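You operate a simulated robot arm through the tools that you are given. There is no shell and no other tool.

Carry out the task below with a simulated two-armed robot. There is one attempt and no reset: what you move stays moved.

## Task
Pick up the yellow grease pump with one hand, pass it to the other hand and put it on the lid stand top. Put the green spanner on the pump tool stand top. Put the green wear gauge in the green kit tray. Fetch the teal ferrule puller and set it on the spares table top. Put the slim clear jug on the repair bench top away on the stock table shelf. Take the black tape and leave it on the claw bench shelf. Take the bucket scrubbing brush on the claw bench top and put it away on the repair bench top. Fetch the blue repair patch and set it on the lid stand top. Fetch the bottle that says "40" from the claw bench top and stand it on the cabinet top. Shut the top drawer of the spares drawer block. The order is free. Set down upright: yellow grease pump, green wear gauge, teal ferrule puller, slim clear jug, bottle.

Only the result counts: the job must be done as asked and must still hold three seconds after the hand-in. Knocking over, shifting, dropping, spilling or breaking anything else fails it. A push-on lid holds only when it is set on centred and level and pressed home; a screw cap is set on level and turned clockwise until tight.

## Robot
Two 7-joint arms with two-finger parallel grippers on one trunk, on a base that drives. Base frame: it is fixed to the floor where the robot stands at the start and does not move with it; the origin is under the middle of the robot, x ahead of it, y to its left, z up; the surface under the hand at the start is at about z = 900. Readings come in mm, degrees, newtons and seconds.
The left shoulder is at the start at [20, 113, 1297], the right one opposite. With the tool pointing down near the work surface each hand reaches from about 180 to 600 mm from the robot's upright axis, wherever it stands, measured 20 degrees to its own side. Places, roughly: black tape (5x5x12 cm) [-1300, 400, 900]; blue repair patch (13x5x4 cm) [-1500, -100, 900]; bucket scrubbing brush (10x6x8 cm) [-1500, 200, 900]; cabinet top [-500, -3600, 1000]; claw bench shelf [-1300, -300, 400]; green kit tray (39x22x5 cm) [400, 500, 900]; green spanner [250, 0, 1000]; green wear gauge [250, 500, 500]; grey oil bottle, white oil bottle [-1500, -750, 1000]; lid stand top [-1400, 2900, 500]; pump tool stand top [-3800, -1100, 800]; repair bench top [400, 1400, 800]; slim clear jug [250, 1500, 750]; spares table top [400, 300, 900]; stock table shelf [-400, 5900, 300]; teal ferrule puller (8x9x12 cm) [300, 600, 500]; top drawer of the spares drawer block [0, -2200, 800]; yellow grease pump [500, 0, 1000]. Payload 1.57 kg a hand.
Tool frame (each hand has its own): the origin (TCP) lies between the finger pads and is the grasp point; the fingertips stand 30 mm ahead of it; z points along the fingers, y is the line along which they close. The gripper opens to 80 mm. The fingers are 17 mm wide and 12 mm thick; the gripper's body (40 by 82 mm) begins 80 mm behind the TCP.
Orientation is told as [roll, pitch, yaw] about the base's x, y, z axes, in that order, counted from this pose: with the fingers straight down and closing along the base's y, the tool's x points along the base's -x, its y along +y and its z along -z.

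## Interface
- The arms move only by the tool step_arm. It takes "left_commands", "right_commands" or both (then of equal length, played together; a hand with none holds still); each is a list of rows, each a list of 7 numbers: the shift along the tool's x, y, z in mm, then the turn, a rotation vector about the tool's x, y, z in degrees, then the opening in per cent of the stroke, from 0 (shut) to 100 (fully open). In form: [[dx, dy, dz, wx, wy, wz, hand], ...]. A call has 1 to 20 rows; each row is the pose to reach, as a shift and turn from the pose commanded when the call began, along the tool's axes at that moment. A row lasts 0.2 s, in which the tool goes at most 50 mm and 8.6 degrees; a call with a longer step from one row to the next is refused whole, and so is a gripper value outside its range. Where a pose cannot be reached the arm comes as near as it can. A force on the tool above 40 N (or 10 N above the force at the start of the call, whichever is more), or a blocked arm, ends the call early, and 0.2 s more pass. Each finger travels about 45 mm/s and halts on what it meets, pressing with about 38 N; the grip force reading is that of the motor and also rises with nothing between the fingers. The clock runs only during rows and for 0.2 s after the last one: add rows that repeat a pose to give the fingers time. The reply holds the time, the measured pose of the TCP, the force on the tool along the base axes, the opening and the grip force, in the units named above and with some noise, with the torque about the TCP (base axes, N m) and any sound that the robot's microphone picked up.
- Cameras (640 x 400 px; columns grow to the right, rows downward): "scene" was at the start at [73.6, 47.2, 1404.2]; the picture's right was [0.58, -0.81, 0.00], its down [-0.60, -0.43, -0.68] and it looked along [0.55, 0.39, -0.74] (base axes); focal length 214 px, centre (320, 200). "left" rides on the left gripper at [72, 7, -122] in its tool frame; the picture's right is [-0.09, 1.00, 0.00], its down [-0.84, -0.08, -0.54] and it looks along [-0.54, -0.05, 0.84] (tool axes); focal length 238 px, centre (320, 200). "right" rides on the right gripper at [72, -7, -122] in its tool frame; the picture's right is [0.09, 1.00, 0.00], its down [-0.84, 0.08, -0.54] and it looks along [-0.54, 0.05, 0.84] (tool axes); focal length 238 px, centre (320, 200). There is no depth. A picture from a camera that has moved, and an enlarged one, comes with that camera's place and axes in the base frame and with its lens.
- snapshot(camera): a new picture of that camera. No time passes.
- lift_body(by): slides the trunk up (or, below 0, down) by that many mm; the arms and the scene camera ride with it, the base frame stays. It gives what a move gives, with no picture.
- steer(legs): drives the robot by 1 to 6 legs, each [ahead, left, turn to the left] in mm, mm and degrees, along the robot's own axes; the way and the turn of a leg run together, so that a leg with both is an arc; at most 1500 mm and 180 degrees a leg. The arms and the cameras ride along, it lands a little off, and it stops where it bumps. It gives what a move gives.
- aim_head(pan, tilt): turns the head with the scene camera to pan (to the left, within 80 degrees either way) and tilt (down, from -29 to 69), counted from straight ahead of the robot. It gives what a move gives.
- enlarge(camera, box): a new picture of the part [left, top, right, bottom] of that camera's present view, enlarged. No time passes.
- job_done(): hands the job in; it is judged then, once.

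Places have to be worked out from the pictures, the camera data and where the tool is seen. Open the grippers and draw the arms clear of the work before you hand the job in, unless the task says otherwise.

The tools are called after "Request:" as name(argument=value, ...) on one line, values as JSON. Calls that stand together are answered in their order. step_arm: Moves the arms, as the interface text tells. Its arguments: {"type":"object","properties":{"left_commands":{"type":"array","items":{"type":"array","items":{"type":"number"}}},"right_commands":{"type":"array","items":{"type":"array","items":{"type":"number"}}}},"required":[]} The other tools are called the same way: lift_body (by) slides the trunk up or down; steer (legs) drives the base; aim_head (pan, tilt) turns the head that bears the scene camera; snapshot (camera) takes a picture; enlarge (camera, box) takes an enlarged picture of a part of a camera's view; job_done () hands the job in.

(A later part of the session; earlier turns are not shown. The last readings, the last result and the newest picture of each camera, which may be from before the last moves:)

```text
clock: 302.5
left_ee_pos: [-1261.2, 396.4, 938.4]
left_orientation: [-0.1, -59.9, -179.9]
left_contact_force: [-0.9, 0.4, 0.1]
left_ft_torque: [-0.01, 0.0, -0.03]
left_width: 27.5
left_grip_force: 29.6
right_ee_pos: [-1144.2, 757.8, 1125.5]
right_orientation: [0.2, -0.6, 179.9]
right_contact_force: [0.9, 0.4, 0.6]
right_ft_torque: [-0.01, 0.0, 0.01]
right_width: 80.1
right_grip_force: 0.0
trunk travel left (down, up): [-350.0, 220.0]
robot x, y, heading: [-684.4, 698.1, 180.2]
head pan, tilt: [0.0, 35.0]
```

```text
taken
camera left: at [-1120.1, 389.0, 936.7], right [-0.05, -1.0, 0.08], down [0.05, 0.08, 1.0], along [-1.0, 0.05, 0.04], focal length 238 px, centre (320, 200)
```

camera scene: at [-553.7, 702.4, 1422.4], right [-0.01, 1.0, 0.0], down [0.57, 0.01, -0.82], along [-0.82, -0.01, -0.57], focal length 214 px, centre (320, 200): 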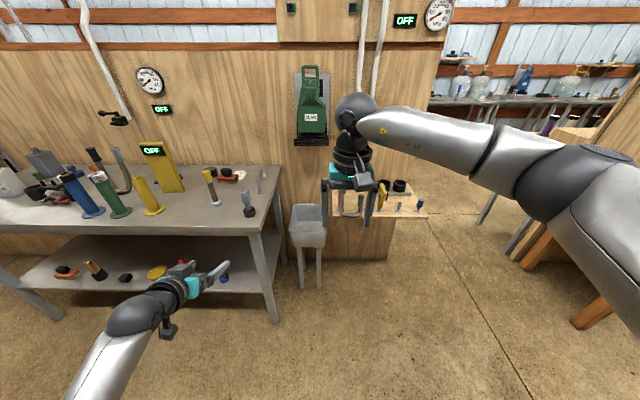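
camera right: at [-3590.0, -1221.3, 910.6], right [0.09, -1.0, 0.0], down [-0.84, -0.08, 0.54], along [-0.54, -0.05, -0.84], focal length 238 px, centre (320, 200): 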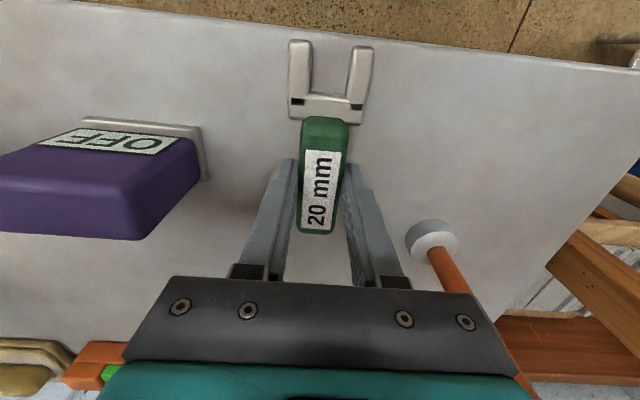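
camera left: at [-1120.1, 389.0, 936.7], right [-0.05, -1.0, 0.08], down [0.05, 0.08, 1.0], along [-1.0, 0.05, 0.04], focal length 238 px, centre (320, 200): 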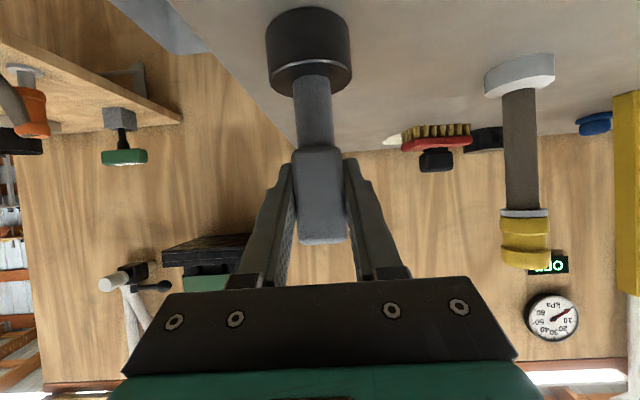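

Gripped at 27.5 mm. Lift 30 mm, back off, and lower the trunk fully to reach the shelf.

Request:
step_arm(left_commands=[[0, 0, 0, 0, 0, 0, 0], [-13, 0, -7, 0, 0, 0, 0], [-26, 0, -15, 0, 0, 0, 0], [-39, 0, -22, 0, 0, 0, 0]])

Request:
steer(legs=[[-330, 0, 0]])

Request:
lift_body(by=-350)

Request:
snapshot(camera="scene")

Request:
snapshot(camera="left")

```text
clock: 303.5
left_ee_pos: [-1261.7, 396.4, 984.1]
left_orientation: [0.0, -59.9, -179.8]
left_contact_force: [-0.8, 0.0, -1.3]
left_ft_torque: [-0.01, -0.02, -0.01]
left_width: 27.4
left_grip_force: 37.9
right_ee_pos: [-1144.4, 757.2, 1124.9]
right_orientation: [0.1, -0.6, 179.8]
right_contact_force: [0.0, 0.1, -0.3]
right_ft_torque: [-0.02, -0.01, 0.02]
right_width: 80.1
right_grip_force: 0.0
trunk travel left (down, up): [-350.0, 220.0]
robot x, y, heading: [-679.3, 701.9, 179.9]
head pan, tilt: [0.0, 35.0]
```

```text
clock: 305.7
left_ee_pos: [-928.8, 393.9, 983.2]
left_orientation: [-0.1, -59.8, -179.7]
left_contact_force: [0.4, 0.0, -1.6]
left_ft_torque: [-0.01, 0.02, 0.02]
left_width: 27.3
left_grip_force: 37.8
right_ee_pos: [-813.5, 756.2, 1124.7]
right_orientation: [0.1, -0.6, -179.8]
right_contact_force: [0.9, -0.5, 0.1]
right_ft_torque: [0.02, 0.0, 0.0]
right_width: 80.3
right_grip_force: 0.1
trunk travel left (down, up): [-350.0, 220.0]
robot x, y, heading: [-353.7, 702.5, -179.8]
head pan, tilt: [0.0, 35.0]
```

```text
clock: 309.1
left_ee_pos: [-930.3, 394.9, 631.8]
left_orientation: [-0.1, -59.9, -179.6]
left_contact_force: [-0.5, 0.2, -1.6]
left_ft_torque: [0.0, -0.03, -0.03]
left_width: 27.3
left_grip_force: 37.9
right_ee_pos: [-814.6, 757.5, 773.3]
right_orientation: [0.4, -0.6, -179.8]
right_contact_force: [1.4, -0.5, -0.3]
right_ft_torque: [0.01, 0.01, 0.01]
right_width: 80.1
right_grip_force: 0.0
trunk travel left (down, up): [0.0, 570.0]
robot x, y, heading: [-355.1, 704.8, -179.9]
head pan, tilt: [0.0, 35.0]
```

```text
taken
camera scene: at [-451.4, 702.3, 1072.4], right [-0.01, 1.0, 0.0], down [0.57, 0.0, -0.82], along [-0.82, 0.0, -0.57], focal length 214 px, centre (320, 200)
```

scene: 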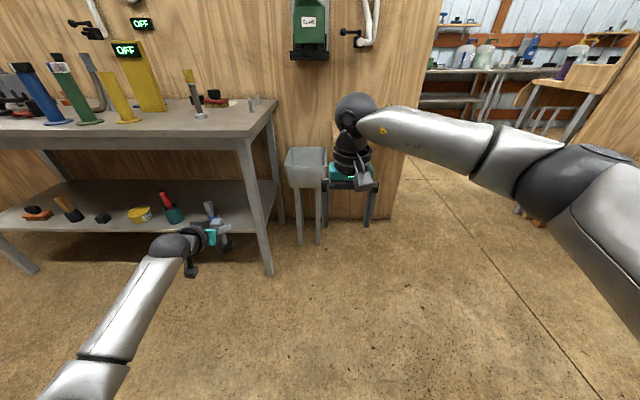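

```text
taken
camera left: at [-788.7, 387.3, 630.8], right [-0.04, -1.0, 0.08], down [0.05, 0.08, 1.0], along [-1.0, 0.04, 0.04], focal length 238 px, centre (320, 200)
```

left: 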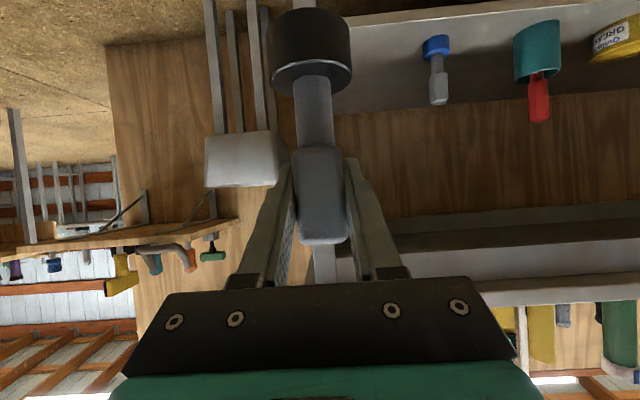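

The shelf is lower than listed, about z≈363, so the TCP must go to ≈459. I test how low the arm reaches here in free space.

Request:
step_arm(left_commands=[[26, 0, 15, 0, 0, 0, 0], [52, 0, 30, 0, 0, 0, 0], [78, 0, 45, 0, 0, 0, 0], [104, 0, 60, 0, 0, 0, 0], [121, 0, 70, 0, 0, 0, 0]])

```text
clock: 310.3
left_ee_pos: [-928.9, 394.1, 492.9]
left_orientation: [-0.1, -59.8, -179.5]
left_contact_force: [-0.6, 0.4, -1.1]
left_ft_torque: [0.0, 0.06, -0.03]
left_width: 27.5
left_grip_force: 38.0
right_ee_pos: [-813.6, 757.4, 775.0]
right_orientation: [0.2, -0.6, -179.8]
right_contact_force: [-0.2, -0.2, 0.6]
right_ft_torque: [0.01, -0.01, -0.03]
right_width: 80.5
right_grip_force: 0.0
trunk travel left (down, up): [0.0, 570.0]
robot x, y, heading: [-354.1, 702.3, -179.5]
head pan, tilt: [0.0, 35.0]
```

Request:
step_arm(left_commands=[[8.7, 0, 5, 0, 0, 0, 0], [17.3, 0, 10, 0, 0, 0, 0], [26, 0, 15, 0, 0, 0, 0], [34.6, 0, 20, 0, 0, 0, 0]])

Request:
snapshot(camera="left")

Request:
snapshot(camera="scene")

```text
clock: 311.3
left_ee_pos: [-929.2, 392.2, 453.2]
left_orientation: [0.0, -59.9, -179.7]
left_contact_force: [0.1, 0.7, -1.4]
left_ft_torque: [0.0, 0.02, 0.05]
left_width: 27.5
left_grip_force: 37.3
right_ee_pos: [-814.8, 756.8, 775.2]
right_orientation: [0.2, -0.6, -179.8]
right_contact_force: [-0.4, 0.5, 0.0]
right_ft_torque: [-0.01, 0.01, -0.02]
right_width: 80.0
right_grip_force: 0.1
trunk travel left (down, up): [0.0, 570.0]
robot x, y, heading: [-353.7, 702.0, -179.6]
head pan, tilt: [0.0, 35.0]
```

```text
taken
camera left: at [-788.5, 387.1, 451.4], right [-0.04, -1.0, 0.08], down [0.05, 0.08, 1.0], along [-1.0, 0.04, 0.05], focal length 238 px, centre (320, 200)
```

left: 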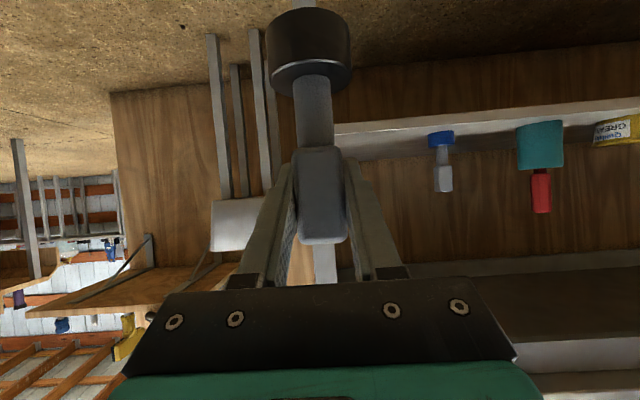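

```text
taken
camera scene: at [-451.4, 702.2, 1072.4], right [-0.01, 1.0, 0.0], down [0.57, 0.0, -0.82], along [-0.82, 0.0, -0.57], focal length 214 px, centre (320, 200)
```

scene: 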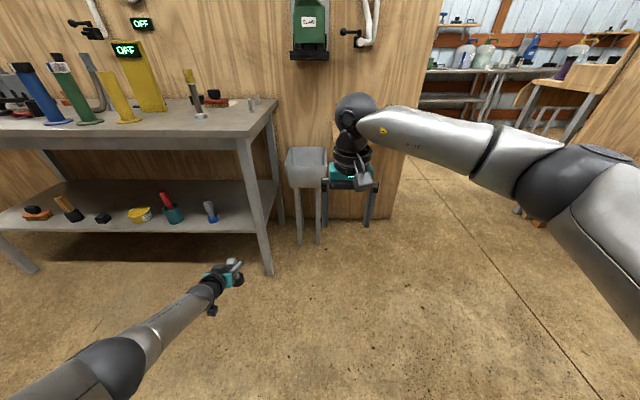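

It reaches z≈453. I raise the tape a little, tuck the right hand back and up, then sidestep left to line up with the free shelf spot near y≈268.

Request:
step_arm(left_commands=[[-8, 0, -5, 0, 0, 0, 0], [-16, 0, -9, 0, 0, 0, 0], [-24, 0, -14, 0, 0, 0, 0], [-32, 0, -18, 0, 0, 0, 0], [-40, 0, -23, 0, 0, 0, 0], [-40, 0, -23, 0, 0, 0, 0]], right_commands=[[25, -20, -25, 0, 0, 0, 100], [50, -45, -50, 0, 0, 0, 100], [75, -70, -75, 0, 0, 0, 100], [105, -95, -100, 0, 0, 0, 100], [135, -120, -125, 0, 0, 0, 100], [160, -145, -150, 0, 0, 0, 100]])

Request:
steer(legs=[[0, 124, 0], [180, 0, 0]])

Request:
snapshot(camera="left")

Request:
snapshot(camera="scene")

```text
clock: 312.7
left_ee_pos: [-929.7, 393.6, 498.0]
left_orientation: [0.0, -59.8, -179.7]
left_contact_force: [0.0, -0.7, -1.2]
left_ft_torque: [0.0, 0.03, 0.03]
left_width: 27.5
left_grip_force: 37.7
right_ee_pos: [-653.1, 902.5, 924.0]
right_orientation: [0.3, -0.5, -179.8]
right_contact_force: [-0.4, 0.2, -0.3]
right_ft_torque: [-0.01, 0.0, 0.0]
right_width: 80.1
right_grip_force: 0.0
trunk travel left (down, up): [0.0, 570.0]
robot x, y, heading: [-351.7, 702.3, -179.8]
head pan, tilt: [0.0, 35.0]
```

```text
clock: 315.1
left_ee_pos: [-1106.0, 267.8, 499.4]
left_orientation: [-0.2, -59.8, -179.5]
left_contact_force: [-0.2, 0.0, -1.2]
left_ft_torque: [-0.01, 0.03, -0.01]
left_width: 27.2
left_grip_force: 38.0
right_ee_pos: [-831.8, 776.5, 923.0]
right_orientation: [0.2, -0.6, -179.8]
right_contact_force: [0.2, 0.5, -0.7]
right_ft_torque: [-0.01, 0.02, 0.02]
right_width: 80.0
right_grip_force: 0.0
trunk travel left (down, up): [0.0, 570.0]
robot x, y, heading: [-528.6, 577.5, -179.6]
head pan, tilt: [0.0, 35.0]
```

```text
taken
camera left: at [-965.9, 261.1, 497.4], right [-0.04, -1.0, 0.08], down [0.05, 0.08, 1.0], along [-1.0, 0.04, 0.04], focal length 238 px, centre (320, 200)
```

left: 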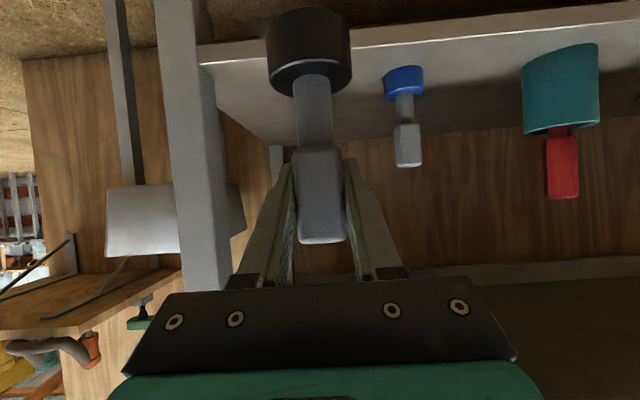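

```text
taken
camera scene: at [-628.5, 575.8, 1072.4], right [-0.01, 1.0, 0.0], down [0.57, 0.0, -0.82], along [-0.82, 0.0, -0.57], focal length 214 px, centre (320, 200)
```

scene: 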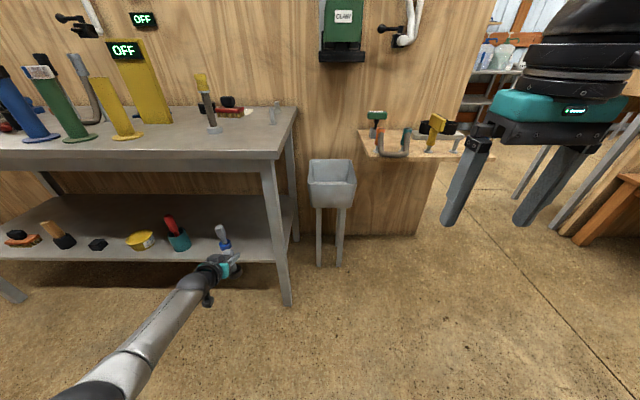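

Request:
steer(legs=[[182, 0, 0]])

Request:
snapshot(camera="left")

Request:
enlarge(camera="scene", box=[140, 120, 340, 320])

```text
clock: 316.6
left_ee_pos: [-1289.0, 267.1, 498.8]
left_orientation: [-0.1, -59.8, -179.5]
left_contact_force: [-0.2, -0.4, -1.2]
left_ft_torque: [-0.01, 0.04, -0.01]
left_width: 27.2
left_grip_force: 38.1
right_ee_pos: [-1013.4, 775.6, 922.8]
right_orientation: [0.2, -0.7, -179.8]
right_contact_force: [-0.2, 0.4, -0.1]
right_ft_torque: [-0.01, 0.0, 0.02]
right_width: 79.9
right_grip_force: 0.1
trunk travel left (down, up): [0.0, 570.0]
robot x, y, heading: [-710.1, 573.1, -179.7]
head pan, tilt: [0.0, 35.0]
```

```text
taken
camera left: at [-1147.4, 260.3, 497.3], right [-0.04, -1.0, 0.08], down [0.05, 0.08, 1.0], along [-1.0, 0.04, 0.04], focal length 238 px, centre (320, 200)
```

left: 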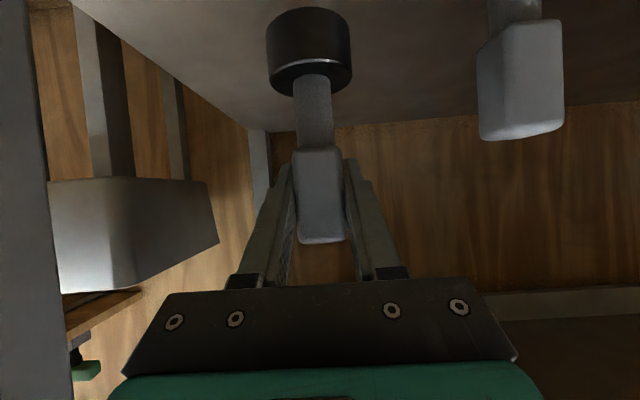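

```text
2.00 times, centred on (240, 220) of scene
camera zoom: at [-809.9, 574.8, 1072.4], right [-0.01, 1.0, 0.0], down [0.57, 0.0, -0.82], along [-0.82, 0.0, -0.57], focal length 429 px, centre (480, 160)
```

zoom: 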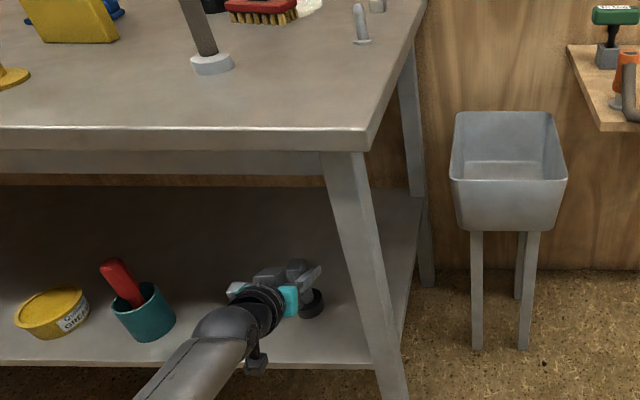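

Inside the shelf with clearance on both sides. I lower towards contact.

Request:
step_arm(left_commands=[[8.7, 0, 5, 0, 0, 0, 0], [17.3, 0, 10, 0, 0, 0, 0], [26, 0, 15, 0, 0, 0, 0]])

Request:
step_arm(left_commands=[[2.6, 0, 1.5, 0, 0, 0, 0], [5.2, 0, 3, 0, 0, 0, 0]])

```text
clock: 317.4
left_ee_pos: [-1287.3, 267.1, 468.4]
left_orientation: [-0.2, -59.8, -179.7]
left_contact_force: [-0.2, 0.5, -1.1]
left_ft_torque: [-0.01, -0.01, -0.03]
left_width: 27.3
left_grip_force: 37.8
right_ee_pos: [-1012.8, 774.9, 922.4]
right_orientation: [0.2, -0.6, -179.7]
right_contact_force: [0.2, -0.1, -0.4]
right_ft_torque: [-0.01, 0.01, 0.03]
right_width: 80.1
right_grip_force: 0.1
trunk travel left (down, up): [0.0, 570.0]
robot x, y, heading: [-711.6, 573.2, -179.6]
head pan, tilt: [0.0, 35.0]
```

```text
clock: 318.0
left_ee_pos: [-1286.8, 267.2, 463.5]
left_orientation: [-0.1, -59.9, -179.7]
left_contact_force: [-0.1, 0.1, -1.9]
left_ft_torque: [0.01, -0.05, 0.0]
left_width: 27.4
left_grip_force: 38.0
right_ee_pos: [-1013.1, 775.2, 921.2]
right_orientation: [0.2, -0.7, -179.8]
right_contact_force: [0.4, -1.2, -0.4]
right_ft_torque: [0.0, 0.04, -0.01]
right_width: 79.8
right_grip_force: 0.0
trunk travel left (down, up): [0.0, 570.0]
robot x, y, heading: [-707.1, 572.4, -179.4]
head pan, tilt: [0.0, 35.0]
```

Request:
step_arm(left_commands=[[1.7, 0, 1, 0, 0, 0, 0], [3.5, 0, 2, 0, 0, 0, 0]])

Request:
snapshot(camera="left")

```text
clock: 318.6
left_ee_pos: [-1286.9, 266.2, 458.0]
left_orientation: [-0.1, -59.8, -179.5]
left_contact_force: [0.6, 0.6, -1.7]
left_ft_torque: [0.0, 0.06, 0.01]
left_width: 27.2
left_grip_force: 38.0
right_ee_pos: [-1011.4, 775.4, 922.7]
right_orientation: [0.2, -0.6, -179.9]
right_contact_force: [-1.2, 0.5, 0.1]
right_ft_torque: [-0.01, -0.02, 0.0]
right_width: 79.6
right_grip_force: 0.1
trunk travel left (down, up): [0.0, 570.0]
robot x, y, heading: [-713.6, 576.2, -179.4]
head pan, tilt: [0.0, 35.0]
```

```text
taken
camera left: at [-1146.9, 260.3, 457.3], right [-0.04, -1.0, 0.08], down [0.05, 0.08, 1.0], along [-1.0, 0.04, 0.04], focal length 238 px, centre (320, 200)
```

left: 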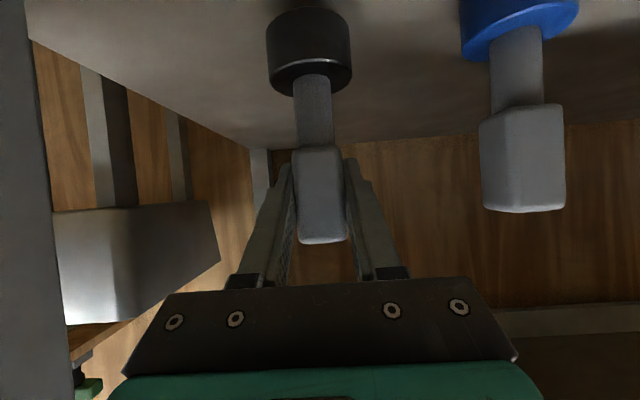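

The neighbour tape's top indicates the shelf is about 25 mm below the held tape. I continue down.

Request:
step_arm(left_commands=[[4.3, 0, 2.5, 0, 0, 0, 0], [8.7, 0, 5, 0, 0, 0, 0], [11.3, 0, 6.5, 0, 0, 0, 0]])

Request:
step_arm(left_commands=[[1.7, 0, 1, 0, 0, 0, 0], [3.5, 0, 2, 0, 0, 0, 0]])

```text
clock: 319.4
left_ee_pos: [-1289.2, 266.9, 448.7]
left_orientation: [-0.1, -60.2, -179.7]
left_contact_force: [2.2, -0.2, 12.7]
left_ft_torque: [-0.01, -0.5, 0.03]
left_width: 27.4
left_grip_force: 38.1
right_ee_pos: [-1011.5, 775.2, 923.3]
right_orientation: [0.2, -0.6, -179.9]
right_contact_force: [0.5, 0.8, -0.5]
right_ft_torque: [0.01, 0.01, -0.02]
right_width: 80.0
right_grip_force: 0.0
trunk travel left (down, up): [0.0, 570.0]
robot x, y, heading: [-710.0, 573.0, -179.7]
head pan, tilt: [0.0, 35.0]
```

```text
clock: 320.0
left_ee_pos: [-1289.7, 267.2, 448.3]
left_orientation: [-0.8, -60.4, -179.1]
left_contact_force: [3.1, -10.1, 36.0]
left_ft_torque: [-0.61, -0.51, 0.04]
left_width: 27.4
left_grip_force: 38.2
left hand out of reach, approached as far as the arm can: row 2
right_ee_pos: [-1009.7, 776.0, 924.1]
right_orientation: [0.4, -0.7, -179.9]
right_contact_force: [-0.5, 0.8, 0.2]
right_ft_torque: [-0.01, 0.01, 0.0]
right_width: 80.1
right_grip_force: 0.0
trunk travel left (down, up): [0.0, 570.0]
robot x, y, heading: [-708.3, 571.0, -179.7]
head pan, tilt: [0.0, 35.0]
```

Contact at TCP z≈448.5 (shelf ≈352). I relieve the pressure and check before opening.

Request:
step_arm(left_commands=[[-2.6, 0, -1.5, 0, 0, 0, 0], [-4.3, 0, -2.5, 0, 0, 0, 0]])

```text
clock: 320.6
left_ee_pos: [-1289.2, 269.1, 448.4]
left_orientation: [-0.4, -60.1, -179.4]
left_contact_force: [-2.4, -4.1, 13.4]
left_ft_torque: [-0.06, 0.39, 0.08]
left_width: 27.4
left_grip_force: 38.0
right_ee_pos: [-1011.8, 775.9, 922.6]
right_orientation: [0.2, -0.6, -179.8]
right_contact_force: [0.4, 0.4, -0.3]
right_ft_torque: [0.0, 0.02, 0.01]
right_width: 79.9
right_grip_force: 0.1
trunk travel left (down, up): [0.0, 570.0]
robot x, y, heading: [-713.0, 574.8, -179.5]
head pan, tilt: [0.0, 35.0]
```

Request:
step_arm(left_commands=[[-0.9, 0, -0.5, 0, 0, 0, 0], [-0.9, 0, -0.5, 0, 0, 0, 36], [-0.9, 0, -0.5, 0, 0, 0, 40], [-0.9, 0, -0.5, 0, 0, 0, 55], [-0.9, 0, -0.5, 0, 0, 0, 80], [-0.9, 0, -0.5, 0, 0, 0, 100], [-0.9, 0, -0.5, 0, 0, 0, 100], [-0.9, 0, -30, 0, 0, 0, 100], [-0.9, 0, -70, 0, 0, 0, 100], [-0.9, 0, -110, 0, 0, 0, 100]])

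Request:
snapshot(camera="left")

```text
clock: 322.8
left_ee_pos: [-1191.7, 267.3, 503.3]
left_orientation: [0.1, -59.7, -179.7]
left_contact_force: [-0.5, -0.1, -0.6]
left_ft_torque: [-0.02, -0.01, 0.02]
left_width: 79.8
left_grip_force: 0.2
right_ee_pos: [-1012.6, 776.0, 922.4]
right_orientation: [0.1, -0.6, -179.9]
right_contact_force: [0.0, 0.0, 1.1]
right_ft_torque: [-0.01, 0.0, -0.01]
right_width: 80.1
right_grip_force: 0.0
trunk travel left (down, up): [0.0, 570.0]
robot x, y, heading: [-710.3, 575.1, -179.5]
head pan, tilt: [0.0, 35.0]
```

```text
taken
camera left: at [-1051.4, 260.0, 502.2], right [-0.04, -1.0, 0.08], down [0.05, 0.08, 1.0], along [-1.0, 0.04, 0.04], focal length 238 px, centre (320, 200)
```

left: 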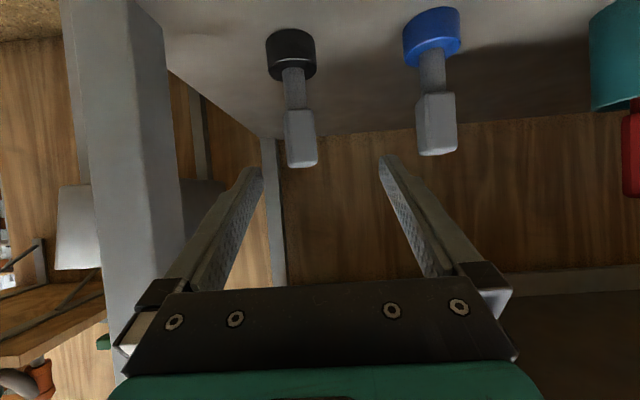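

The tape stands on the claw bench shelf. I back out, raise the trunk and move along the bench to look for the blue patch.

Request:
steer(legs=[[-330, 0, 0]])

Request:
lift_body(by=350)

Request:
steer(legs=[[0, 550, -0.5]])

Request:
aim_head(pan=0, tilt=30)

Request:
enlarge(camera="scene", box=[200, 120, 440, 270])

Request:
snapshot(camera="scene")

```text
clock: 325.0
left_ee_pos: [-861.1, 268.8, 504.4]
left_orientation: [0.0, -59.8, -179.6]
left_contact_force: [-0.1, 0.1, 0.5]
left_ft_torque: [0.0, -0.02, -0.04]
left_width: 80.2
left_grip_force: 0.1
right_ee_pos: [-682.1, 777.1, 922.4]
right_orientation: [0.3, -0.6, -179.7]
right_contact_force: [0.1, 0.1, 0.0]
right_ft_torque: [0.03, -0.03, 0.03]
right_width: 80.2
right_grip_force: 0.0
trunk travel left (down, up): [0.0, 570.0]
robot x, y, heading: [-379.0, 574.5, -179.5]
head pan, tilt: [0.0, 35.0]
```

```text
clock: 328.4
left_ee_pos: [-860.8, 267.7, 853.5]
left_orientation: [-0.1, -59.8, -179.5]
left_contact_force: [0.3, -0.6, 0.5]
left_ft_torque: [0.03, -0.01, 0.03]
left_width: 80.2
left_grip_force: 0.1
right_ee_pos: [-683.1, 777.7, 1272.9]
right_orientation: [0.2, -0.6, -179.8]
right_contact_force: [-0.2, -0.5, -0.3]
right_ft_torque: [-0.02, -0.02, 0.02]
right_width: 79.8
right_grip_force: 0.0
trunk travel left (down, up): [-350.0, 220.0]
robot x, y, heading: [-377.4, 575.6, -179.6]
head pan, tilt: [0.0, 35.0]
```

```text
clock: 331.6
left_ee_pos: [-863.4, -280.9, 854.0]
left_orientation: [0.0, -59.7, -180.0]
left_contact_force: [-0.1, -1.0, -0.4]
left_ft_torque: [0.02, 0.0, 0.02]
left_width: 80.0
left_grip_force: 0.1
right_ee_pos: [-677.5, 227.4, 1272.7]
right_orientation: [0.2, -0.5, 179.9]
right_contact_force: [-0.8, -0.8, -0.6]
right_ft_torque: [0.02, 0.0, -0.02]
right_width: 80.1
right_grip_force: 0.0
trunk travel left (down, up): [-350.0, 220.0]
robot x, y, heading: [-378.4, 26.4, 179.9]
head pan, tilt: [0.0, 35.0]
```

```text
clock: 332.2
left_ee_pos: [-862.0, -280.6, 853.0]
left_orientation: [-0.1, -59.8, -180.0]
left_contact_force: [0.3, 1.0, 0.0]
left_ft_torque: [0.03, 0.03, -0.02]
left_width: 80.3
left_grip_force: 0.0
right_ee_pos: [-679.0, 227.7, 1272.8]
right_orientation: [0.2, -0.6, 179.7]
right_contact_force: [-0.6, 0.0, -0.3]
right_ft_torque: [0.04, -0.02, -0.02]
right_width: 79.9
right_grip_force: 0.0
trunk travel left (down, up): [-350.0, 220.0]
robot x, y, heading: [-378.2, 25.2, 179.8]
head pan, tilt: [0.0, 30.0]
```

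```text
2.67 times, centred on (320, 195) of scene
camera zoom: at [-479.9, 25.6, 1430.1], right [0.0, 1.0, 0.0], down [0.5, 0.0, -0.87], along [-0.87, 0.0, -0.5], focal length 572 px, centre (320, 213)
```

zoom: 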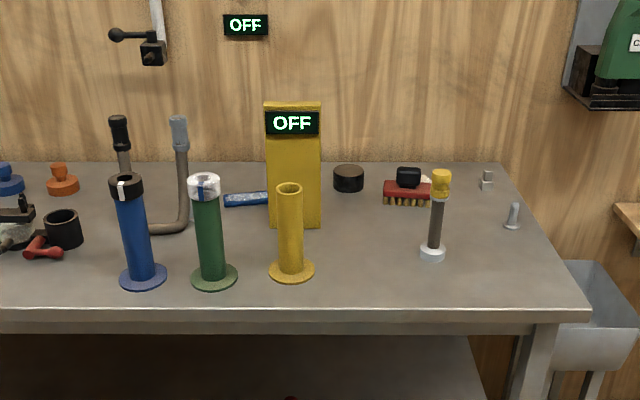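

```text
taken
camera scene: at [-479.9, 25.6, 1430.1], right [0.0, 1.0, 0.0], down [0.5, 0.0, -0.87], along [-0.87, 0.0, -0.5], focal length 214 px, centre (320, 200)
```

scene: 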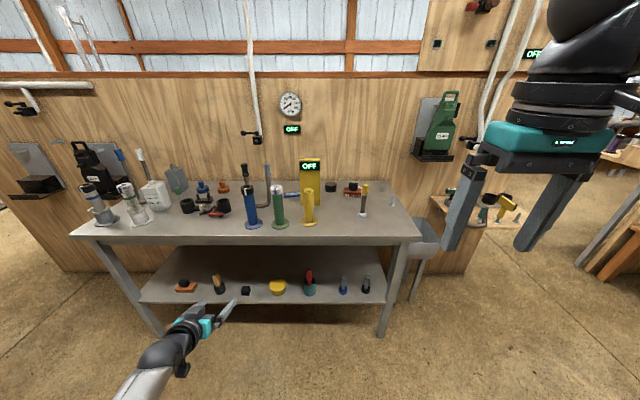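

The blue patch lies at about (−1540, −110), behind-left of the yellow OFF sign, roughly along y. I need a vertical grasp closing along x. First I raise the left hand and turn it to point straight down.

Request:
step_arm(left_commands=[[-27, 0, -16, 0, 7.5, 0, 100], [-54, 0, -31, 0, 15, 0, 100], [-81, 0, -47, 0, 22.5, 0, 100], [-108, 0, -62, 0, 30, 0, 100], [-135, 0, -78, 0, 37.5, 0, 100], [-162, 0, -94, 0, 45, 0, 100], [-189, 0, -109, 0, 52.5, 0, 100], [-216, 0, -125, 0, 60, 0, 100], [-216, 0, -125, 0, 60, 0, 100]])

Request:
snapshot(camera="scene")

```text
clock: 334.2
left_ee_pos: [-861.9, -280.2, 1103.6]
left_orientation: [0.0, 0.3, -179.9]
left_contact_force: [0.1, 0.0, -0.2]
left_ft_torque: [-0.01, -0.02, -0.01]
left_width: 80.0
left_grip_force: 0.0
right_ee_pos: [-679.3, 228.4, 1272.5]
right_orientation: [0.2, -0.7, 179.8]
right_contact_force: [0.0, 0.3, -0.8]
right_ft_torque: [-0.01, 0.0, 0.02]
right_width: 80.0
right_grip_force: 0.0
trunk travel left (down, up): [-350.0, 220.0]
robot x, y, heading: [-377.0, 20.8, 180.0]
head pan, tilt: [0.0, 30.0]
```

```text
taken
camera scene: at [-479.9, 25.5, 1430.1], right [0.0, 1.0, 0.0], down [0.5, 0.0, -0.87], along [-0.87, 0.0, -0.5], focal length 214 px, centre (320, 200)
```

scene: 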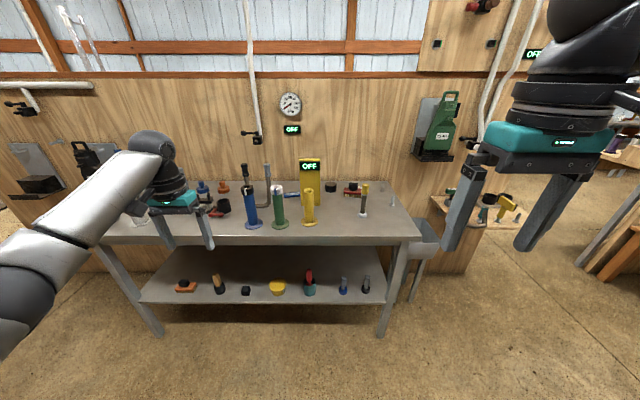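

Request:
step_arm(left_commands=[[0, 0, 0, 0, 0, 8.2, 100], [0, 0, 0, 0, 0, 16.4, 100], [0, 0, 0, 0, 0, 24.6, 100], [0, 0, 0, 0, 0, 32.8, 100], [0, 0, 0, 0, 0, 41, 100], [0, 0, 0, 0, 0, 49.2, 100], [0, 0, 0, 0, 0, 57.4, 100], [0, 0, 0, 0, 0, 65.6, 100], [0, 0, 0, 0, 0, 73.8, 100], [0, 0, 0, 0, 0, 82, 100], [0, 0, 0, 0, 0, 90, 100]])

Request:
snapshot(camera="left")

Request:
snapshot(camera="scene")

```text
clock: 336.6
left_ee_pos: [-862.7, -280.4, 1103.5]
left_orientation: [-0.2, 0.2, 89.8]
left_contact_force: [-1.1, 0.1, -0.1]
left_ft_torque: [0.03, -0.02, -0.02]
left_width: 80.0
left_grip_force: 0.0
right_ee_pos: [-678.0, 228.3, 1273.1]
right_orientation: [0.2, -0.7, 179.7]
right_contact_force: [0.4, -0.5, -0.7]
right_ft_torque: [-0.02, 0.0, 0.0]
right_width: 79.9
right_grip_force: 0.1
trunk travel left (down, up): [-350.0, 220.0]
robot x, y, heading: [-377.4, 19.2, 179.7]
head pan, tilt: [0.0, 30.0]
```

```text
taken
camera left: at [-871.3, -352.4, 1224.3], right [-1.0, 0.1, 0.0], down [0.08, 0.84, 0.54], along [0.05, 0.54, -0.84], focal length 238 px, centre (320, 200)
```

left: 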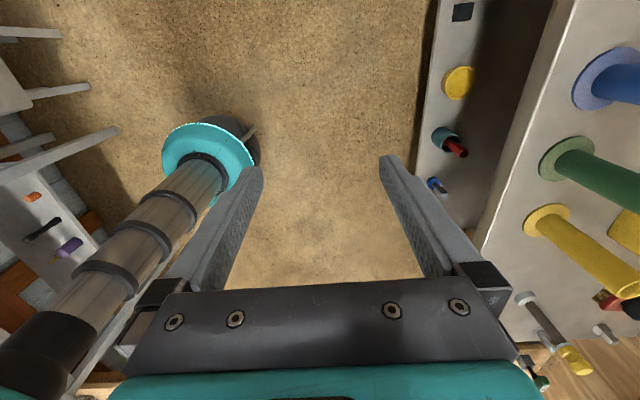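

```text
taken
camera scene: at [-479.9, 25.5, 1430.2], right [0.0, 1.0, 0.0], down [0.5, 0.0, -0.87], along [-0.87, 0.0, -0.5], focal length 214 px, centre (320, 200)
```

scene: 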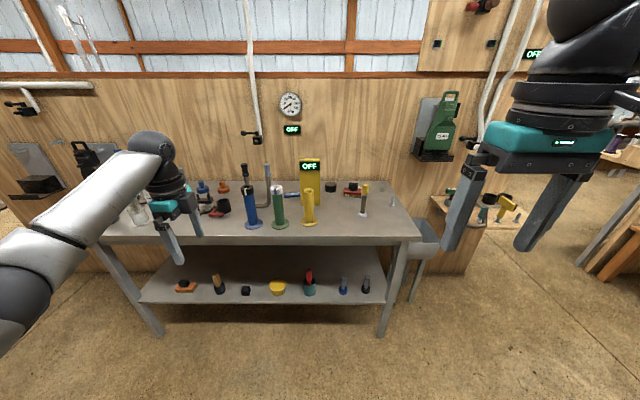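

The yaw works with the wrist camera on the −y side. I raise the trunk 120 mm and drive in so the hand hovers over the patch.

Request:
lift_body(by=120)

Request:
steer(legs=[[450, -55, 0.2]])

Request:
snapshot(camera="left")

Request:
snapshot(camera="scene")

```text
clock: 338.1
left_ee_pos: [-863.2, -280.7, 1223.8]
left_orientation: [-0.2, 0.1, 90.1]
left_contact_force: [0.4, 0.2, -0.2]
left_ft_torque: [0.0, -0.03, -0.01]
left_width: 80.0
left_grip_force: 0.0
right_ee_pos: [-679.1, 228.0, 1393.1]
right_orientation: [0.3, -0.7, 179.8]
right_contact_force: [-0.4, 0.4, -0.1]
right_ft_torque: [0.0, -0.01, 0.02]
right_width: 80.0
right_grip_force: 0.0
trunk travel left (down, up): [-470.0, 100.0]
robot x, y, heading: [-376.8, 24.5, 179.9]
head pan, tilt: [0.0, 30.0]
```

```text
clock: 340.9
left_ee_pos: [-1315.0, -224.2, 1222.6]
left_orientation: [-0.2, -0.1, 89.9]
left_contact_force: [0.7, -0.2, 0.3]
left_ft_torque: [0.0, -0.01, -0.05]
left_width: 79.8
left_grip_force: 0.0
right_ee_pos: [-1131.4, 283.2, 1393.0]
right_orientation: [0.2, -0.6, 179.9]
right_contact_force: [-0.1, -0.6, 0.0]
right_ft_torque: [0.0, 0.02, 0.0]
right_width: 80.3
right_grip_force: 0.2
trunk travel left (down, up): [-470.0, 100.0]
robot x, y, heading: [-831.0, 78.3, 180.3]
head pan, tilt: [0.0, 30.0]
```

```text
taken
camera left: at [-1322.6, -298.1, 1344.3], right [-1.0, 0.09, 0.0], down [0.08, 0.84, 0.54], along [0.05, 0.54, -0.84], focal length 238 px, centre (320, 200)
```

left: 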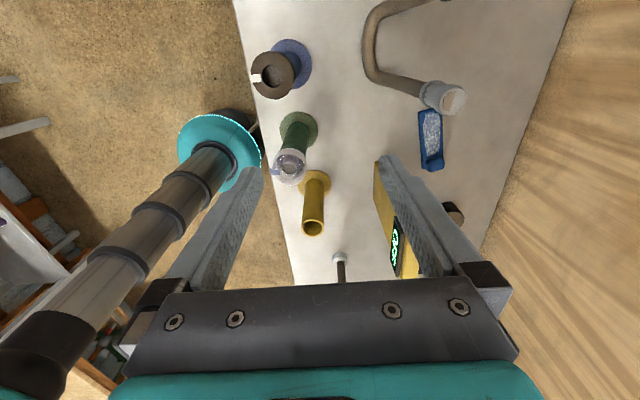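

```text
taken
camera scene: at [-932.0, 80.4, 1550.1], right [0.0, 1.0, 0.0], down [0.5, 0.0, -0.87], along [-0.87, 0.0, -0.5], focal length 214 px, centre (320, 200)
```

scene: 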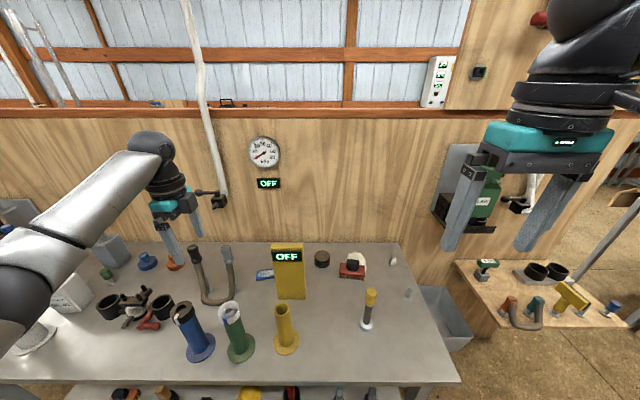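

The patch lies from (−1522, −177) to (−1553, −44), yawed 13° off y. I drive 158 mm closer, then turn the hand 13° and move it over the grasp point (−1529, −144), still high.

Request:
steer(legs=[[158, 0, 0]])

Request:
step_arm(left_commands=[[-27, 18, 0, 0, 0, -6.5, 100], [-54, 36, 0, 0, 0, -13, 100], [-80, 54, 30, 0, 0, -13, 100], [-80, 54, 70, 0, 0, -13, 100]])

Request:
snapshot(camera="left")

Request:
snapshot(camera="scene")

```text
clock: 342.3
left_ee_pos: [-1472.3, -226.0, 1222.6]
left_orientation: [-0.1, -0.1, 90.0]
left_contact_force: [0.4, -0.3, -1.3]
left_ft_torque: [-0.01, -0.01, 0.02]
left_width: 79.7
left_grip_force: 0.2
right_ee_pos: [-1289.3, 282.3, 1392.2]
right_orientation: [0.1, -0.6, 179.7]
right_contact_force: [-0.8, -0.3, 0.7]
right_ft_torque: [0.0, 0.0, 0.02]
right_width: 80.2
right_grip_force: 0.1
trunk travel left (down, up): [-470.0, 100.0]
robot x, y, heading: [-989.0, 78.0, 180.1]
head pan, tilt: [0.0, 30.0]
```

```text
clock: 343.3
left_ee_pos: [-1525.5, -145.6, 1153.1]
left_orientation: [-0.2, 0.0, 103.0]
left_contact_force: [-0.4, 0.1, -0.5]
left_ft_torque: [0.0, 0.01, 0.01]
left_width: 80.1
left_grip_force: 0.0
right_ee_pos: [-1287.6, 280.8, 1393.0]
right_orientation: [0.2, -0.6, 179.7]
right_contact_force: [0.4, 0.1, 0.0]
right_ft_torque: [-0.01, -0.01, -0.04]
right_width: 80.1
right_grip_force: 0.0
trunk travel left (down, up): [-470.0, 100.0]
robot x, y, heading: [-986.4, 82.0, 180.2]
head pan, tilt: [0.0, 30.0]
```

```text
taken
camera left: at [-1516.7, -217.7, 1274.1], right [-0.99, -0.13, 0.0], down [-0.11, 0.83, 0.54], along [-0.07, 0.54, -0.84], focal length 238 px, centre (320, 200)
```

left: 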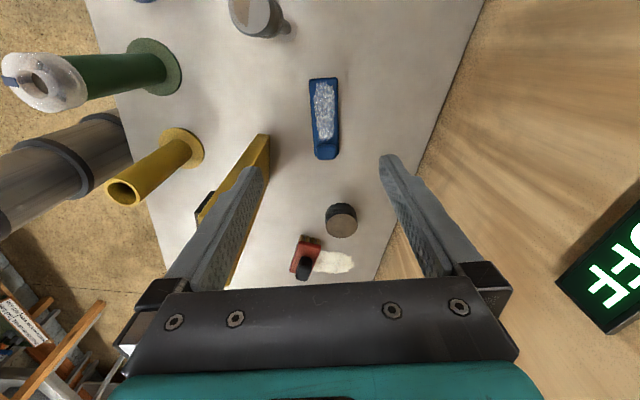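

```text
taken
camera scene: at [-1088.7, 79.6, 1550.2], right [0.0, 1.0, 0.0], down [0.5, 0.0, -0.87], along [-0.87, 0.0, -0.5], focal length 214 px, centre (320, 200)
```

scene: 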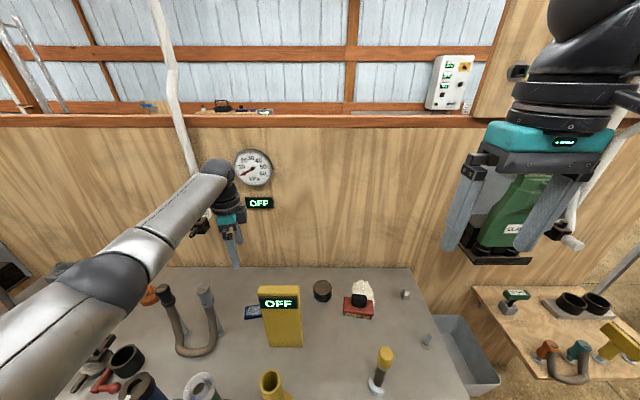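

Request:
step_arm(left_commands=[[-3.4, 5.9, 40, 0, 0, 2.5, 100], [-3.4, 5.9, 85, 0, 0, 2.5, 100], [-3.4, 5.9, 120, 0, 0, 2.5, 100]])

Request:
snapshot(camera="left")

Request:
enlarge(camera="scene", box=[140, 150, 340, 380])

```text
clock: 344.1
left_ee_pos: [-1531.5, -142.7, 1031.0]
left_orientation: [-0.1, 0.0, 100.4]
left_contact_force: [-0.6, -0.3, -0.7]
left_ft_torque: [-0.02, 0.01, -0.03]
left_width: 80.2
left_grip_force: 0.0
right_ee_pos: [-1289.2, 283.8, 1392.0]
right_orientation: [0.2, -0.6, 179.8]
right_contact_force: [0.5, 0.6, -0.2]
right_ft_torque: [0.0, -0.02, 0.01]
right_width: 80.1
right_grip_force: 0.0
trunk travel left (down, up): [-470.0, 100.0]
robot x, y, heading: [-985.5, 79.9, 180.0]
head pan, tilt: [0.0, 30.0]
```

```text
taken
camera left: at [-1526.6, -215.1, 1153.0], right [-1.0, -0.09, 0.0], down [-0.08, 0.84, 0.54], along [-0.05, 0.54, -0.84], focal length 238 px, centre (320, 200)
```

left: 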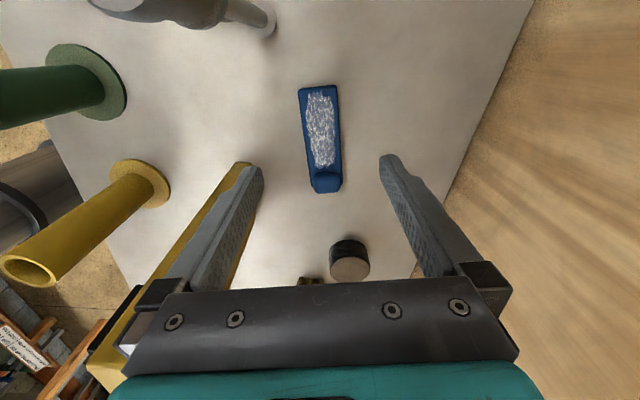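

```text
1.74 times, centred on (240, 265) of scene
camera zoom: at [-1089.2, 80.9, 1550.1], right [0.0, 1.0, 0.0], down [0.5, 0.0, -0.87], along [-0.87, 0.0, -0.5], focal length 373 px, centre (459, 87)
```

zoom: 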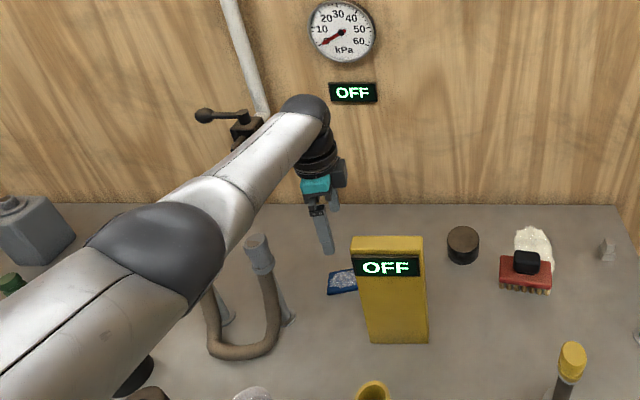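

The hand is aligned with the patch (within 1 mm, about 1°). I lower by the trunk, then the last bit by arm.

Request:
lift_body(by=-120)

Request:
snapshot(camera="left")

Request:
enlarge(camera="scene", box=[140, 150, 340, 380])

```text
clock: 345.6
left_ee_pos: [-1530.5, -142.7, 911.8]
left_orientation: [-0.1, -0.1, 100.5]
left_contact_force: [-0.1, 0.0, -0.6]
left_ft_torque: [0.01, 0.0, -0.01]
left_width: 80.1
left_grip_force: 0.1
right_ee_pos: [-1286.5, 282.7, 1274.5]
right_orientation: [0.2, -0.4, 179.9]
right_contact_force: [-0.2, -0.3, -0.2]
right_ft_torque: [0.0, -0.02, 0.01]
right_width: 80.1
right_grip_force: 0.2
trunk travel left (down, up): [-350.0, 220.0]
robot x, y, heading: [-986.1, 76.9, 179.8]
head pan, tilt: [0.0, 30.0]
```

```text
taken
camera left: at [-1526.2, -215.6, 1033.7], right [-1.0, -0.09, 0.0], down [-0.08, 0.84, 0.54], along [-0.05, 0.54, -0.84], focal length 238 px, centre (320, 200)
```

left: 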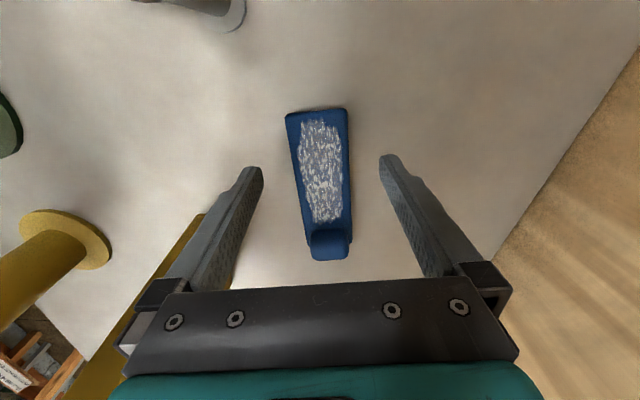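

```text
1.74 times, centred on (240, 265) of scene
camera zoom: at [-1088.7, 80.5, 1430.3], right [0.0, 1.0, 0.0], down [0.5, 0.0, -0.87], along [-0.87, 0.0, -0.5], focal length 373 px, centre (459, 87)
```

zoom: 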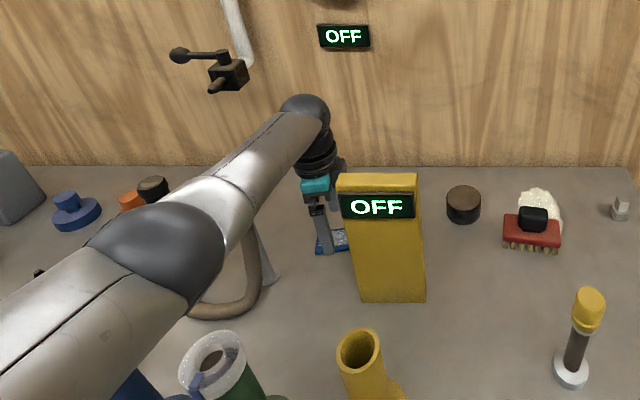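

Request:
step_arm(left_commands=[[0, 0, 16, 0, 0, 0, 100], [0, 0, 31, 0, 0, 0, 100], [0, 0, 31, 0, 0, 0, 60], [0, 0, 31, 0, 0, 0, 30], [0, 0, 31, 0, 0, 0, 0], [0, 0, 31, 0, 0, 0, 0]])

Request:
snapshot(camera="left")

```text
clock: 347.0
left_ee_pos: [-1530.2, -142.9, 881.4]
left_orientation: [-0.2, 0.0, 100.5]
left_contact_force: [-0.4, 1.1, 0.8]
left_ft_torque: [0.05, 0.06, 0.0]
left_width: 45.0
left_grip_force: 28.8
right_ee_pos: [-1288.4, 281.7, 1273.6]
right_orientation: [0.2, -0.6, 179.9]
right_contact_force: [0.1, 0.6, 0.6]
right_ft_torque: [0.01, 0.03, -0.01]
right_width: 79.9
right_grip_force: 0.1
trunk travel left (down, up): [-350.0, 220.0]
robot x, y, heading: [-988.8, 76.4, 179.7]
head pan, tilt: [0.0, 30.0]
```

```text
taken
camera left: at [-1524.0, -215.7, 1003.4], right [-1.0, -0.09, 0.0], down [-0.08, 0.84, 0.54], along [-0.05, 0.54, -0.84], focal length 238 px, centre (320, 200)
```

left: 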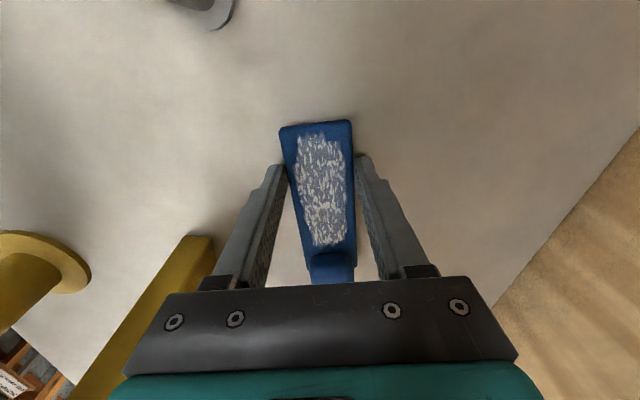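

Gripped at 45 mm. I lift 40 mm, check, then raise the trunk and back away.

Request:
step_arm(left_commands=[[0, 0, 0, 0, 0, 0, 0], [0, 0, -15, 0, 0, 0, 0], [0, 0, -40, 0, 0, 0, 0], [0, 0, -40, 0, 0, 0, 0]])

Request:
snapshot(camera="left")

```text
clock: 348.0
left_ee_pos: [-1532.1, -143.4, 921.3]
left_orientation: [-0.2, 0.0, 100.5]
left_contact_force: [-0.1, -0.1, 0.1]
left_ft_torque: [-0.02, -0.05, 0.0]
left_width: 45.0
left_grip_force: 38.0
right_ee_pos: [-1289.4, 281.6, 1273.1]
right_orientation: [0.1, -0.5, 179.8]
right_contact_force: [0.5, 0.5, -0.4]
right_ft_torque: [0.01, -0.03, -0.01]
right_width: 79.9
right_grip_force: 0.1
trunk travel left (down, up): [-350.0, 220.0]
robot x, y, heading: [-989.3, 80.2, 179.9]
head pan, tilt: [0.0, 30.0]
```

```text
taken
camera left: at [-1525.8, -215.6, 1042.8], right [-1.0, -0.09, 0.0], down [-0.08, 0.84, 0.54], along [-0.05, 0.54, -0.84], focal length 238 px, centre (320, 200)
```

left: 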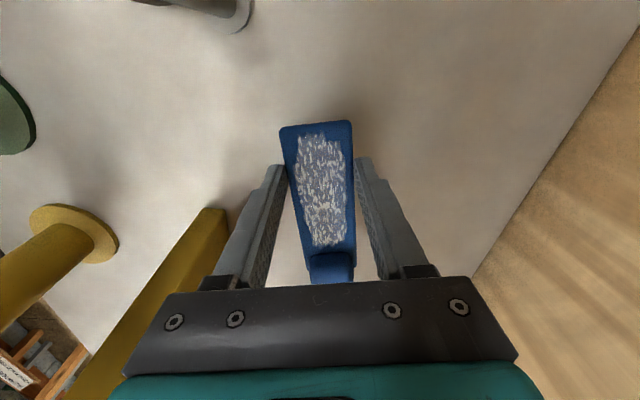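

The patch is held. The bucket brush (red with black knob) is close at about (−1541, 212), so I take it along with the right hand. First I lift the left hand with the patch well up.

Request:
step_arm(left_commands=[[0, 0, -45, 0, 0, 0, 0], [0, 0, -90, 0, 0, 0, 0], [0, 0, -130, 0, 0, 0, 0], [0, 0, -160, 0, 0, 0, 0]])

Request:
enlarge(camera="scene", box=[280, 200, 440, 320])

Request:
snapshot(camera="right")

```text
clock: 349.0
left_ee_pos: [-1532.5, -143.6, 1082.1]
left_orientation: [-0.3, 0.1, 100.5]
left_contact_force: [0.6, 0.2, -0.4]
left_ft_torque: [-0.03, 0.04, 0.0]
left_width: 44.9
left_grip_force: 38.4
right_ee_pos: [-1287.5, 283.4, 1272.7]
right_orientation: [0.2, -0.7, 179.8]
right_contact_force: [-0.6, 0.1, 0.5]
right_ft_torque: [0.01, -0.01, 0.0]
right_width: 80.3
right_grip_force: 0.1
trunk travel left (down, up): [-350.0, 220.0]
robot x, y, heading: [-983.8, 76.5, 179.8]
head pan, tilt: [0.0, 30.0]
```

```text
3.33 times, centred on (360, 260) of scene
camera zoom: at [-1088.7, 80.6, 1430.2], right [0.0, 1.0, 0.0], down [0.5, 0.0, -0.87], along [-0.87, 0.0, -0.5], focal length 715 px, centre (187, 0)
```

zoom: 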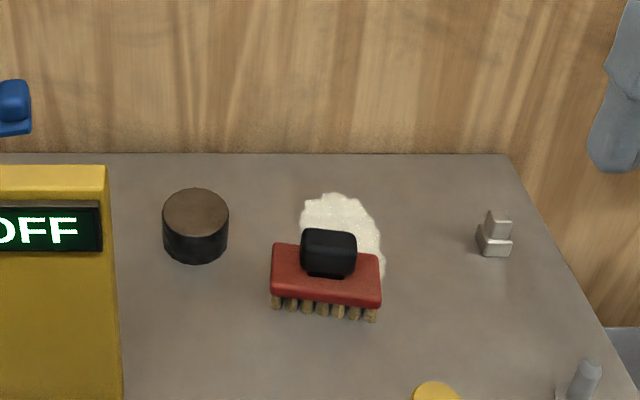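

```text
taken
camera right: at [-1213.5, 290.4, 1393.2], right [0.09, -1.0, 0.0], down [-0.83, -0.07, 0.55], along [-0.55, -0.05, -0.83], focal length 238 px, centre (320, 200)
```

right: 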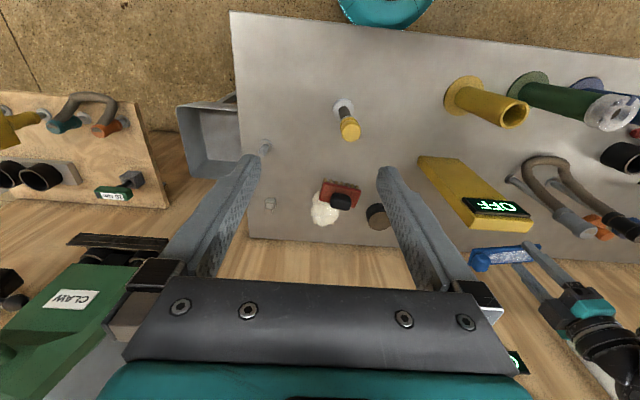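

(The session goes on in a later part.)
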